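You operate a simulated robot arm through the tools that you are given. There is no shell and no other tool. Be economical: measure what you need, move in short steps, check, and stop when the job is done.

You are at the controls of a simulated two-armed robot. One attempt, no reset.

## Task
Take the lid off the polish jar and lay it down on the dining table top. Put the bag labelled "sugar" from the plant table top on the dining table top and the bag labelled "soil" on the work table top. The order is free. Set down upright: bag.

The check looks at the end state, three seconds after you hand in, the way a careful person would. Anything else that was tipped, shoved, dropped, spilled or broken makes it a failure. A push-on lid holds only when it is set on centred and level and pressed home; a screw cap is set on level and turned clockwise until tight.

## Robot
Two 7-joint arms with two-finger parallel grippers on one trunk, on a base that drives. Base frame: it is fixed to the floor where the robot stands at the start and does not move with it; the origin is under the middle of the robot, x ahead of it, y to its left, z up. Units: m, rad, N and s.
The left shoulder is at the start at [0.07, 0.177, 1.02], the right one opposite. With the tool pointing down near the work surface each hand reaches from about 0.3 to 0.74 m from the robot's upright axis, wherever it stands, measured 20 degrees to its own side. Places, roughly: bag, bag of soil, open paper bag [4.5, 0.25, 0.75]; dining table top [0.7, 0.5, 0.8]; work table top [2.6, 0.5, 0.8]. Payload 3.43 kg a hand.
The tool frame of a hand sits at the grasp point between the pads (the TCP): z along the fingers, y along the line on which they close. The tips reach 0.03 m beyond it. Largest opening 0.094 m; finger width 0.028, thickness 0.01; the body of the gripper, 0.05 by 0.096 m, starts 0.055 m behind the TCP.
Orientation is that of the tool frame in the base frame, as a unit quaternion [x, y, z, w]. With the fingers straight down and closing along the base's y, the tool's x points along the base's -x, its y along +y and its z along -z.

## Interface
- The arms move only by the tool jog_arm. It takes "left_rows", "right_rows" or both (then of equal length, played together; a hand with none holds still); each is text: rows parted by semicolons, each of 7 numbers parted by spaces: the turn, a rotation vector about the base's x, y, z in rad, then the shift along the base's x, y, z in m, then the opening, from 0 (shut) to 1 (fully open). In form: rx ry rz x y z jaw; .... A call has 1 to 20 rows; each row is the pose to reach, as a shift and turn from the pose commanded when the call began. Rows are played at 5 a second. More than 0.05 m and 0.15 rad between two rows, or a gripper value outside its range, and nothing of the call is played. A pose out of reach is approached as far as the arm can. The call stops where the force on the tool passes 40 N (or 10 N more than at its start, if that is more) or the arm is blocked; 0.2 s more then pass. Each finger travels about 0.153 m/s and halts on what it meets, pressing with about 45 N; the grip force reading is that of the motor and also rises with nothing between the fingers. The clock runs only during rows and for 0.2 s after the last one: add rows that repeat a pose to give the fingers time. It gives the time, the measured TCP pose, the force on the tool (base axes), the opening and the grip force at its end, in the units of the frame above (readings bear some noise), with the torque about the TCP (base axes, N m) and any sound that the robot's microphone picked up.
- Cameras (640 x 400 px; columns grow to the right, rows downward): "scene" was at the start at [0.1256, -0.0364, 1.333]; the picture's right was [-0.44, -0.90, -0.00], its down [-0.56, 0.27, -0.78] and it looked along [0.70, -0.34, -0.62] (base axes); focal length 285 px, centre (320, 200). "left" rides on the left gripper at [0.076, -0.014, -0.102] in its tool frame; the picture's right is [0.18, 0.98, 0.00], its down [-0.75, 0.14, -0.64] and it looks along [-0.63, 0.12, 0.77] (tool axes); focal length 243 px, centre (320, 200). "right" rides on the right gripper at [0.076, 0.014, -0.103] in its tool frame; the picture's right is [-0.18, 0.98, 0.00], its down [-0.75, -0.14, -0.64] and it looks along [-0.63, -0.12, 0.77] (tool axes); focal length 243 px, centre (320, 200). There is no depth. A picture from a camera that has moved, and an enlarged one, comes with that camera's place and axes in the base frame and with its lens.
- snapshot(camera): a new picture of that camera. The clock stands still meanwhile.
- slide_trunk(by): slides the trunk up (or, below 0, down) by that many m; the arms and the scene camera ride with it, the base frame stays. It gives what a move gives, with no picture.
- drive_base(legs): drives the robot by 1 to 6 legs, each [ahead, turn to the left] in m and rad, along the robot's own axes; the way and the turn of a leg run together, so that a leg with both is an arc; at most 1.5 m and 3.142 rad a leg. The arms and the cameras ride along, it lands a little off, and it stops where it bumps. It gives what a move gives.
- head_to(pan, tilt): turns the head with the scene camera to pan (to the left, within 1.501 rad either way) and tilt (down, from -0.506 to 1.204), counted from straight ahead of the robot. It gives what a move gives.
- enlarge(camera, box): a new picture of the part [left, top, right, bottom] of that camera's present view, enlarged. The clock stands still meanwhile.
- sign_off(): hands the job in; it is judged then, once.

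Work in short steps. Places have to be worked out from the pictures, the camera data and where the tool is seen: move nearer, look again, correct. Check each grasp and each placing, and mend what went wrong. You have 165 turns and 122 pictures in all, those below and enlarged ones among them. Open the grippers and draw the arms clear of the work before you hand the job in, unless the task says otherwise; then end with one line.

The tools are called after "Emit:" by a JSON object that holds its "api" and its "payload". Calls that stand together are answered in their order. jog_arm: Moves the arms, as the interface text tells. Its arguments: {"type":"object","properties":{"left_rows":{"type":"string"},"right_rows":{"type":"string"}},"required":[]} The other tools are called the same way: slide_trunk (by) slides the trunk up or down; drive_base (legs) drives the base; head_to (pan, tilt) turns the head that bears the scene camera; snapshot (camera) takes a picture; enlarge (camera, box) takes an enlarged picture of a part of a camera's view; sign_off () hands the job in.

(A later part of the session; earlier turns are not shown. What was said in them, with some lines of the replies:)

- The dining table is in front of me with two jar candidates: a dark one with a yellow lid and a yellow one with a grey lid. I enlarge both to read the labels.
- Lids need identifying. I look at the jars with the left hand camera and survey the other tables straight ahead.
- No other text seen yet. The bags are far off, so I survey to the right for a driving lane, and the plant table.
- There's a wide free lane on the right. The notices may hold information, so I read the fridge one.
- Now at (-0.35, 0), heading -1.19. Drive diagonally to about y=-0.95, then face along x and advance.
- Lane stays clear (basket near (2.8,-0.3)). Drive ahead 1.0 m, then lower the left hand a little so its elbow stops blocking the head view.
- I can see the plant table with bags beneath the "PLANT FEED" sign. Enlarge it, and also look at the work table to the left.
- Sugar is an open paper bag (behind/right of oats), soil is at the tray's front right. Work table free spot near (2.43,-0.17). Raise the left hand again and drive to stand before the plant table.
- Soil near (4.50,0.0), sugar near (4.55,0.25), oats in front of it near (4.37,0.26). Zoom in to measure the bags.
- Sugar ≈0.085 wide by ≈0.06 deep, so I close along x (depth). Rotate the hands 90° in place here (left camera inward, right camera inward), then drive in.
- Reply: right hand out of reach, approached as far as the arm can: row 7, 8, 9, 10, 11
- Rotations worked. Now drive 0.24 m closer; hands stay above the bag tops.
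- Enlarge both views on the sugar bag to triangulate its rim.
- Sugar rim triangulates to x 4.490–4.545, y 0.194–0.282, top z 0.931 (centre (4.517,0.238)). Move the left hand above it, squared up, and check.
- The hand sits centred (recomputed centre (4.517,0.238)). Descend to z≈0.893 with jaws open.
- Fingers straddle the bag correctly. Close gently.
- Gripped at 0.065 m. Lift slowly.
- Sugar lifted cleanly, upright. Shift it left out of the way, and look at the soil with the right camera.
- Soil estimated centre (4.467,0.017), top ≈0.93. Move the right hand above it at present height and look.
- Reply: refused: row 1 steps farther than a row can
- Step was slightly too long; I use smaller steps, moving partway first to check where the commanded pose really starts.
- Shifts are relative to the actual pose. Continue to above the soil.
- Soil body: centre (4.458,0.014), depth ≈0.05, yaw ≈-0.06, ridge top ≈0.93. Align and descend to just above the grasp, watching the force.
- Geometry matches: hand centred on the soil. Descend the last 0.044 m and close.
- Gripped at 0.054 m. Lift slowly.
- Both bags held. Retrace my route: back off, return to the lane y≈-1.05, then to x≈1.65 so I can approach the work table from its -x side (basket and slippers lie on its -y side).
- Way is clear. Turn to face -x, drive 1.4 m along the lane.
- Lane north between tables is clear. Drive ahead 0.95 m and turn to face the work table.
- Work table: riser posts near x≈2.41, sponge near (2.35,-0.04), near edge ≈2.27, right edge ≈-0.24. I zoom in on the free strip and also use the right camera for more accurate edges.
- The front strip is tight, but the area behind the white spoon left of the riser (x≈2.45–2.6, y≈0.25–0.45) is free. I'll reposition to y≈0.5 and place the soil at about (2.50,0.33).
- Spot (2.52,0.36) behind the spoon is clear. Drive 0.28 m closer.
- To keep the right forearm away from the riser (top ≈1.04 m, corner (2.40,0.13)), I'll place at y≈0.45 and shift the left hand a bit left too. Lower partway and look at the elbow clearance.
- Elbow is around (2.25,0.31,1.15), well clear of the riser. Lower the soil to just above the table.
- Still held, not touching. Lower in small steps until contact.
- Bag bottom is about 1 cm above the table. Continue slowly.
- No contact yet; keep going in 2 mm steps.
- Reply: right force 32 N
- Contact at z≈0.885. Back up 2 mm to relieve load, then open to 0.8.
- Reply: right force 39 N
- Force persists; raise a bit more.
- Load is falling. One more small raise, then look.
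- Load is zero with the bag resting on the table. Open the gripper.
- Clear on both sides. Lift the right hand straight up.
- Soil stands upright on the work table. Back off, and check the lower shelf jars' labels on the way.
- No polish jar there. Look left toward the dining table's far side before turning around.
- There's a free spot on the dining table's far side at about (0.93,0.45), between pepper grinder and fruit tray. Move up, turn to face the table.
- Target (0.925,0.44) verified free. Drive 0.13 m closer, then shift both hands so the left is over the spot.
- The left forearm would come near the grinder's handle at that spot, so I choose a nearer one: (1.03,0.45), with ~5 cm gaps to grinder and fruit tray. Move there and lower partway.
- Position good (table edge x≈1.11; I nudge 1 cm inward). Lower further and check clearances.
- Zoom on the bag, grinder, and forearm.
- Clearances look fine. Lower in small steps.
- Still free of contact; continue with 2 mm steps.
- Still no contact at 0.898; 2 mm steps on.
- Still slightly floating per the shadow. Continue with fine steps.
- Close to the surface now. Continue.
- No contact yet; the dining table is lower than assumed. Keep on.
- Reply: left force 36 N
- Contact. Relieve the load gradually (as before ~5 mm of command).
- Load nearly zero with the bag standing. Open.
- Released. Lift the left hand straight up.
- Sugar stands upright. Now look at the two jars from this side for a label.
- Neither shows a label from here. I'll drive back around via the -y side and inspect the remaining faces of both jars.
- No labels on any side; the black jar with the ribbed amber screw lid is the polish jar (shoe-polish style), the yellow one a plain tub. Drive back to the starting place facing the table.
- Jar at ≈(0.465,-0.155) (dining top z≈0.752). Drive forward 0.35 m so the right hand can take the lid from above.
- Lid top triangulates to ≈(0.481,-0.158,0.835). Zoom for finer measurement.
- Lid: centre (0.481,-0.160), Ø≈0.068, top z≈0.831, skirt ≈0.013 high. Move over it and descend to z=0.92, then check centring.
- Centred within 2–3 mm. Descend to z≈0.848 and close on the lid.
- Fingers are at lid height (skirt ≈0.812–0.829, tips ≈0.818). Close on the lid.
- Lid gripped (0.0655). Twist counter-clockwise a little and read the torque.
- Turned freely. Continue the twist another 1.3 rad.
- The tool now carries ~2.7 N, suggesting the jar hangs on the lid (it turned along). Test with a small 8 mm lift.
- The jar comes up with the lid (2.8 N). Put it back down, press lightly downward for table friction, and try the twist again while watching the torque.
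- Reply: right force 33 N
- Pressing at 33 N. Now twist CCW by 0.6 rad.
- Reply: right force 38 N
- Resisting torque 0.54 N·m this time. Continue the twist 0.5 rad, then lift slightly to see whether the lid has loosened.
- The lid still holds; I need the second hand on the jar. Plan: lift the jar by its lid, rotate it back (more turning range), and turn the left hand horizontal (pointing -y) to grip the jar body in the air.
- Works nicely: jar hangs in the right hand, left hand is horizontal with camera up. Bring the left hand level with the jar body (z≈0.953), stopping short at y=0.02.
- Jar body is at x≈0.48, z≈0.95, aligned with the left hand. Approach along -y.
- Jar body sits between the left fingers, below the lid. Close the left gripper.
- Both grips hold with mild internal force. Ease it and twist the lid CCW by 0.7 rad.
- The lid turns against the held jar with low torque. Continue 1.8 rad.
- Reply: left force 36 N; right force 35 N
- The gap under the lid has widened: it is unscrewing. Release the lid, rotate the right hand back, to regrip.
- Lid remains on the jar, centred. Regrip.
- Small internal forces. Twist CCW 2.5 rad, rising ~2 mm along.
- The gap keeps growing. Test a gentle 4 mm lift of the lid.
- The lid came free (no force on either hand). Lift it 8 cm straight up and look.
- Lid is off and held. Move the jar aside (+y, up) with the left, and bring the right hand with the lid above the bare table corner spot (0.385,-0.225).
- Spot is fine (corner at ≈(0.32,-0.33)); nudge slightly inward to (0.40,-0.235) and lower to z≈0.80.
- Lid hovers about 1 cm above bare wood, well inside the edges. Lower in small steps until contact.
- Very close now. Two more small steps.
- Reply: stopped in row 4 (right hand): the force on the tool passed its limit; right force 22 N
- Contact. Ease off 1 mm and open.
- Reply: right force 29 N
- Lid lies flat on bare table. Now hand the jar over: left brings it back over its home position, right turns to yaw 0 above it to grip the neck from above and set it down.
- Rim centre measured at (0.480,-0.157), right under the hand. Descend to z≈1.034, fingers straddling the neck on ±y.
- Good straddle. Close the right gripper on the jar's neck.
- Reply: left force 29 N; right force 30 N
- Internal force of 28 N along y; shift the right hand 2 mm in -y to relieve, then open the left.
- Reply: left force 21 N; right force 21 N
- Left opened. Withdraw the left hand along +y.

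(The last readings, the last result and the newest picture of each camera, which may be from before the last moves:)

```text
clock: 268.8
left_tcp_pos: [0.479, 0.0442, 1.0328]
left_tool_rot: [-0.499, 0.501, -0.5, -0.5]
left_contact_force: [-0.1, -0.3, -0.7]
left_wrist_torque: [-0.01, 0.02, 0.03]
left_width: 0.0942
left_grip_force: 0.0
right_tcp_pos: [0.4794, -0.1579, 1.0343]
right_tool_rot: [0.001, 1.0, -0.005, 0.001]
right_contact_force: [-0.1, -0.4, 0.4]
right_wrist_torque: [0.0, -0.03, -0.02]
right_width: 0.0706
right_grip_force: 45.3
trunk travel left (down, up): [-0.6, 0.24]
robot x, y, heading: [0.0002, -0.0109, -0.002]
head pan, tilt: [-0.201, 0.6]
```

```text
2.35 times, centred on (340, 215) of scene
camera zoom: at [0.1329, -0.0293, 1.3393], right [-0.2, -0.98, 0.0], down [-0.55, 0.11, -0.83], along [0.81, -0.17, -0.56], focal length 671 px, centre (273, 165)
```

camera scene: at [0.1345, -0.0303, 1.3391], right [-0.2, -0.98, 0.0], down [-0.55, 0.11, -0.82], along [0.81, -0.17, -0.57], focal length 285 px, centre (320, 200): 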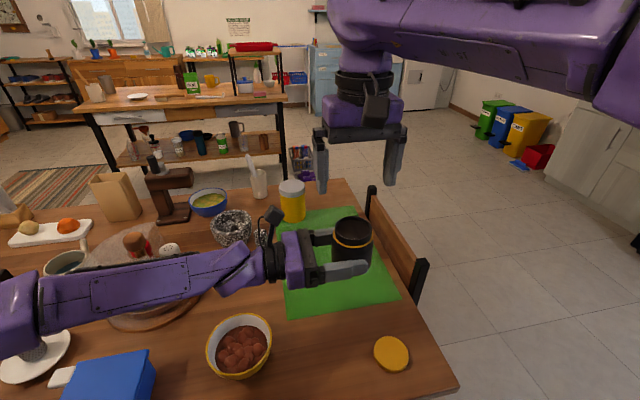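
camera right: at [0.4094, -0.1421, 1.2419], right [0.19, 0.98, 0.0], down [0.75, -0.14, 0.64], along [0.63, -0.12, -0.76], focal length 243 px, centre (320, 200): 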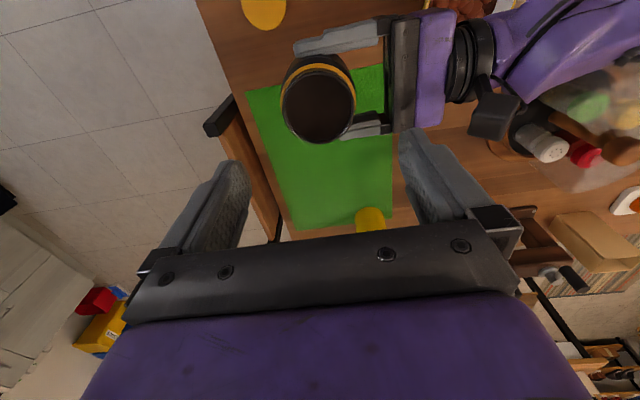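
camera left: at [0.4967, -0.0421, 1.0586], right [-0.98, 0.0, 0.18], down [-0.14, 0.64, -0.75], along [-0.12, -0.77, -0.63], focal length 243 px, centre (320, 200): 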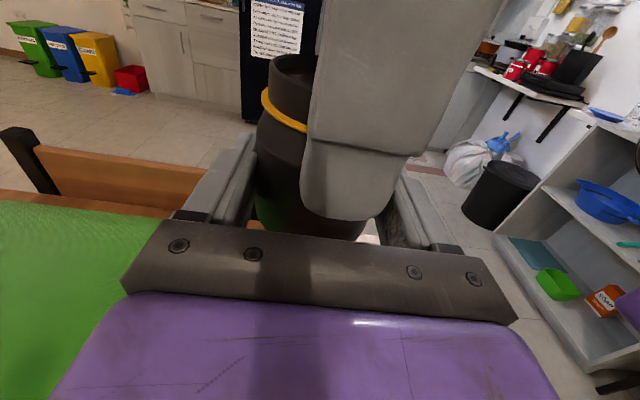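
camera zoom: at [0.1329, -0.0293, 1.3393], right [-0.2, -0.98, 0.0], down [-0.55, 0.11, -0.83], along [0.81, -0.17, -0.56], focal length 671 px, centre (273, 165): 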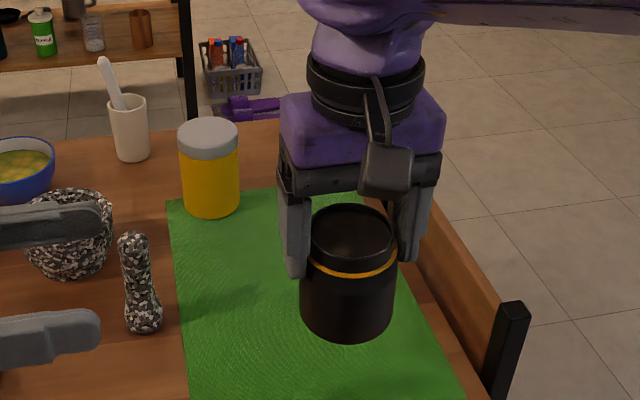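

The right hand holds the open jar upright. Lower it toward its original place.

Emit:
{"api": "jog_arm", "payload": {"right_rows": "0 0 0 0.001 0.001 -0.03 0.5;0 0 0 0.001 0.001 -0.07 0.5;0 0 0 0.001 0.001 -0.11 0.5;0 0 0 0.001 0.001 -0.15 0.5;0 0 0 0.001 0.001 -0.18 0.5;0 0 0 0.001 0.001 -0.194 0.5;0 0 0 0.001 0.001 -0.194 0.5"}}

Emit:
{"api": "enlarge", "payload": {"camera": "scene", "box": [270, 230, 430, 360]}}

```text
clock: 270.4
left_tcp_pos: [0.48, 0.0425, 1.0318]
left_tool_rot: [0.5, -0.5, 0.501, 0.498]
left_contact_force: [0.8, -0.4, 0.0]
left_wrist_torque: [0.01, 0.0, 0.01]
left_width: 0.094
left_grip_force: 0.0
right_tcp_pos: [0.4808, -0.1567, 0.8381]
right_tool_rot: [0.0, 1.0, -0.003, 0.002]
right_contact_force: [0.0, -0.3, 0.5]
right_wrist_torque: [-0.02, 0.05, -0.04]
right_width: 0.0703
right_grip_force: 44.9
trunk travel left (down, up): [-0.6, 0.24]
robot x, y, heading: [-0.0034, -0.0198, -0.008]
head pan, tilt: [-0.201, 0.6]
```

```text
3.08 times, centred on (350, 295) of scene
camera zoom: at [0.134, -0.0306, 1.3392], right [-0.2, -0.98, 0.0], down [-0.55, 0.11, -0.82], along [0.81, -0.17, -0.57], focal length 877 px, centre (228, -92)
```

zoom: 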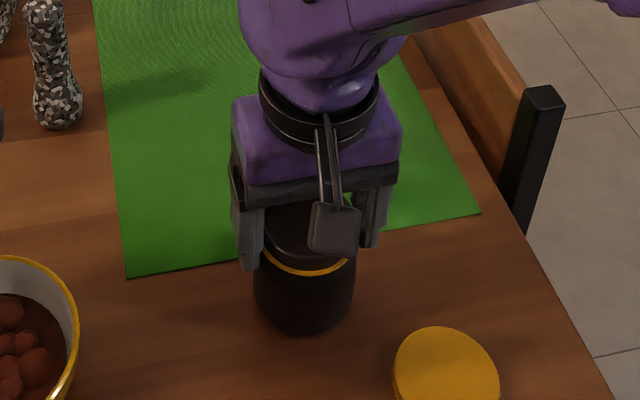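

Hovering roughly 1 cm above the table. Lower in small steps.

Emit:
{"api": "jog_arm", "payload": {"right_rows": "0 0 0 0 0 -0.002 0.5;0 0 0 0 0 -0.004 0.5;0 0 0 0 0 -0.006 0.5;0 0 0 0 0 -0.006 0.5"}}

```text
clock: 271.4
left_tcp_pos: [0.4812, 0.0428, 1.0321]
left_tool_rot: [-0.499, 0.502, -0.5, -0.499]
left_contact_force: [0.3, 0.2, -0.3]
left_wrist_torque: [0.01, 0.01, 0.01]
left_width: 0.094
left_grip_force: 0.1
right_tcp_pos: [0.4806, -0.1567, 0.8332]
right_tool_rot: [0.0, 1.0, -0.002, 0.002]
right_contact_force: [-0.2, 0.4, 0.7]
right_wrist_torque: [0.02, -0.01, -0.01]
right_width: 0.0706
right_grip_force: 45.0
trunk travel left (down, up): [-0.6, 0.24]
robot x, y, heading: [0.0013, -0.0105, -0.001]
head pan, tilt: [-0.201, 0.6]
```

Emit:
{"api": "jog_arm", "payload": {"right_rows": "0 0 0 0 0 -0.0015 0.5;0 0 0 0 0 -0.003 0.5;0 0 0 0 0 -0.0045 0.5;0 0 0 0 0 -0.0045 0.5"}}

```text
clock: 272.4
left_tcp_pos: [0.477, 0.0432, 1.0338]
left_tool_rot: [-0.499, 0.502, -0.5, -0.499]
left_contact_force: [-0.2, 0.0, 0.3]
left_wrist_torque: [0.03, -0.02, 0.03]
left_width: 0.0941
left_grip_force: 0.0
right_tcp_pos: [0.4799, -0.1579, 0.8321]
right_tool_rot: [0.001, 1.0, -0.002, 0.005]
right_contact_force: [5.6, -5.6, 31.9]
right_wrist_torque: [0.05, 0.42, 0.01]
right_width: 0.0705
right_grip_force: 45.0
trunk travel left (down, up): [-0.6, 0.24]
robot x, y, heading: [-0.0019, -0.0151, 0.001]
head pan, tilt: [-0.201, 0.6]
```

Jar is on the table. Relieve the load, then open.

Emit:
{"api": "jog_arm", "payload": {"right_rows": "0 0 0 0 0 0.002 0.5;0 0 0 0 0 0.0035 0.5;0 0 0 0 0 0.0035 0.5"}}

Emit:
{"api": "jog_arm", "payload": {"right_rows": "0 0 0 0 0 0 0.8;0 0 0 0 0 0 0.9;0 0 0 0 0 0 1;0 0 0 0 0 0 1;0 0 0 0 0 0 1"}}

```text
clock: 273.2
left_tcp_pos: [0.4801, 0.0431, 1.0324]
left_tool_rot: [0.5, -0.501, 0.501, 0.498]
left_contact_force: [-0.3, 0.0, -0.8]
left_wrist_torque: [-0.01, -0.02, -0.01]
left_width: 0.0942
left_grip_force: 0.0
right_tcp_pos: [0.4794, -0.1575, 0.8322]
right_tool_rot: [0.0, 1.0, -0.003, 0.001]
right_contact_force: [4.5, -1.8, 9.3]
right_wrist_torque: [0.25, -0.61, -0.15]
right_width: 0.0703
right_grip_force: 45.1
trunk travel left (down, up): [-0.6, 0.24]
robot x, y, heading: [-0.0035, -0.0116, -0.002]
head pan, tilt: [-0.201, 0.6]
```

```text
clock: 274.4
left_tcp_pos: [0.4807, 0.043, 1.0324]
left_tool_rot: [-0.499, 0.501, -0.501, -0.498]
left_contact_force: [-0.8, -0.3, 0.1]
left_wrist_torque: [0.0, 0.01, -0.01]
left_width: 0.094
left_grip_force: 0.1
right_tcp_pos: [0.4807, -0.1587, 0.833]
right_tool_rot: [0.0, 1.0, -0.003, 0.002]
right_contact_force: [-0.2, -0.7, -0.9]
right_wrist_torque: [-0.02, 0.0, 0.02]
right_width: 0.0939
right_grip_force: 0.1
trunk travel left (down, up): [-0.6, 0.24]
robot x, y, heading: [-0.0021, -0.0141, 0.001]
head pan, tilt: [-0.201, 0.6]
```

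Open. Lift the right hand straight up, and raise the left too.

Emit:
{"api": "jog_arm", "payload": {"right_rows": "0 0 0 0 0 0.02 1;0 0 0 0 0 0.06 1;0 0 0 0 0 0.1 1;0 0 0 0 0 0.15 1;0 0 0 0 0 0.2 1;0 0 0 0 0 0.24 1;0 0 0 0 0 0.27 1", "left_rows": "0 0 0 0 0.01 0.01 1;0 0 0 0 0.03 0.02 1;0 0 0 0 0.05 0.03 1;0 0 0 0 0.07 0.05 1;0 0 0 0 0.09 0.07 1;0 0 0 0 0.1 0.1 1;0 0 0 0 0.1 0.12 1"}}

Emit:
{"api": "snapshot", "payload": {"camera": "scene"}}

```text
clock: 276.0
left_tcp_pos: [0.4801, 0.1463, 1.1522]
left_tool_rot: [-0.499, 0.502, -0.5, -0.499]
left_contact_force: [-1.0, 0.2, 0.2]
left_wrist_torque: [-0.03, -0.02, 0.0]
left_width: 0.094
left_grip_force: 0.1
right_tcp_pos: [0.4788, -0.1574, 1.106]
right_tool_rot: [0.0, 1.0, -0.003, 0.002]
right_contact_force: [-0.5, 0.5, 0.1]
right_wrist_torque: [0.02, 0.01, 0.01]
right_width: 0.0942
right_grip_force: 0.0
trunk travel left (down, up): [-0.6, 0.24]
robot x, y, heading: [-0.0029, -0.0141, -0.0]
head pan, tilt: [-0.201, 0.6]
```

```text
13 pictures are left
camera scene: at [0.1333, -0.0307, 1.3392], right [-0.2, -0.98, 0.0], down [-0.55, 0.11, -0.83], along [0.81, -0.17, -0.56], focal length 285 px, centre (320, 200)
```

scene: 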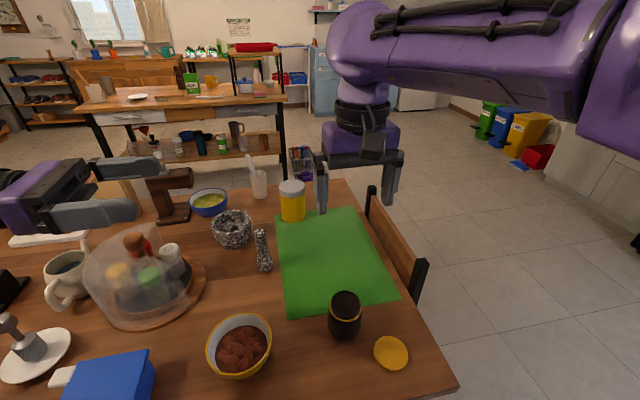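

Jar stands open at its place, lid lies flat beside it. Back the robot off so the arms are clear, and take a final look.

Emit:
{"api": "drive_base", "payload": {"legs": [[-0.45, 0]]}}

Emit:
{"api": "head_to", "payload": {"pan": 0.0, "tilt": 0.45}}

Emit:
{"api": "snapshot", "payload": {"camera": "scene"}}

Emit:
{"api": "enlarge", "payload": {"camera": "scene", "box": [150, 100, 390, 250]}}

```text
clock: 278.7
left_tcp_pos: [0.0359, 0.1469, 1.1526]
left_tool_rot: [-0.499, 0.501, -0.501, -0.499]
left_contact_force: [-0.1, 0.0, 0.6]
left_wrist_torque: [0.0, 0.0, 0.02]
left_width: 0.094
left_grip_force: 0.1
right_tcp_pos: [0.0333, -0.1575, 1.105]
right_tool_rot: [0.002, 1.0, -0.003, 0.001]
right_contact_force: [0.1, 0.8, 0.3]
right_wrist_torque: [-0.02, -0.01, -0.01]
right_width: 0.0941
right_grip_force: 0.0
trunk travel left (down, up): [-0.6, 0.24]
robot x, y, heading: [-0.4466, -0.0106, -0.005]
head pan, tilt: [-0.201, 0.6]
```

```text
clock: 279.4
left_tcp_pos: [0.0367, 0.1475, 1.1513]
left_tool_rot: [-0.498, 0.502, -0.5, -0.499]
left_contact_force: [-0.4, 0.5, -0.6]
left_wrist_torque: [-0.03, -0.02, 0.02]
left_width: 0.0938
left_grip_force: 0.0
right_tcp_pos: [0.034, -0.1576, 1.1061]
right_tool_rot: [0.001, 1.0, -0.002, 0.002]
right_contact_force: [0.1, -0.1, 0.4]
right_wrist_torque: [0.04, 0.01, -0.02]
right_width: 0.094
right_grip_force: 0.1
trunk travel left (down, up): [-0.6, 0.24]
robot x, y, heading: [-0.4476, -0.0084, -0.001]
head pan, tilt: [0.0, 0.45]
```

```text
12 pictures are left
camera scene: at [-0.3066, -0.0113, 1.3527], right [-0.01, -1.0, 0.0], down [-0.44, 0.0, -0.9], along [0.9, -0.01, -0.44], focal length 285 px, centre (320, 200)
```

scene: 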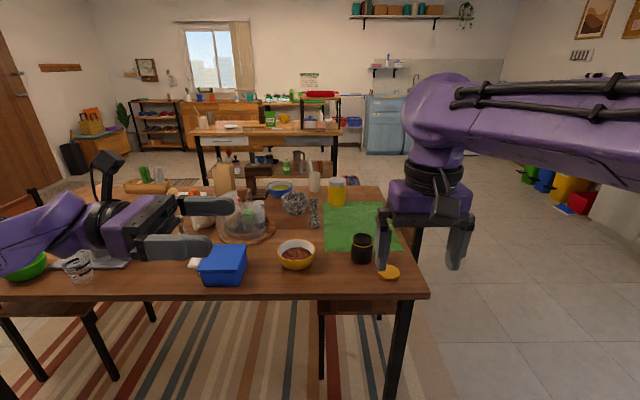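

```text
2.67 times, centred on (270, 175) of scene
camera zoom: at [-0.3066, -0.0113, 1.3527], right [-0.01, -1.0, 0.0], down [-0.44, 0.0, -0.9], along [0.9, -0.01, -0.44], focal length 760 px, centre (453, 267)
```

zoom: 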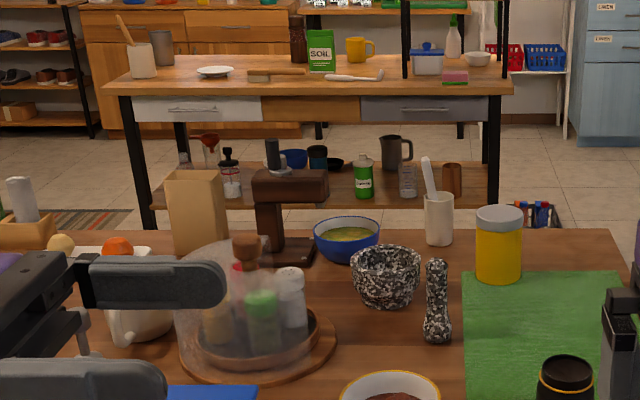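

Soil stands upright on the work table, and sugar stands upright on the dining table. The lid lies flat on the dining table beside the open jar, and the arms are clear with grippers open. I'm handing in.

Emit:
{"api": "sign_off", "payload": {}}

```text
The job is handed in.
```

I handed the job in: the jar lid is off and lying flat on the dining table, the sugar bag stands upright on the dining table and the soil bag stands upright on the work table. Neither jar on the table had a readable label, so I took the black jar with the ribbed amber screw lid to be the polish jar.
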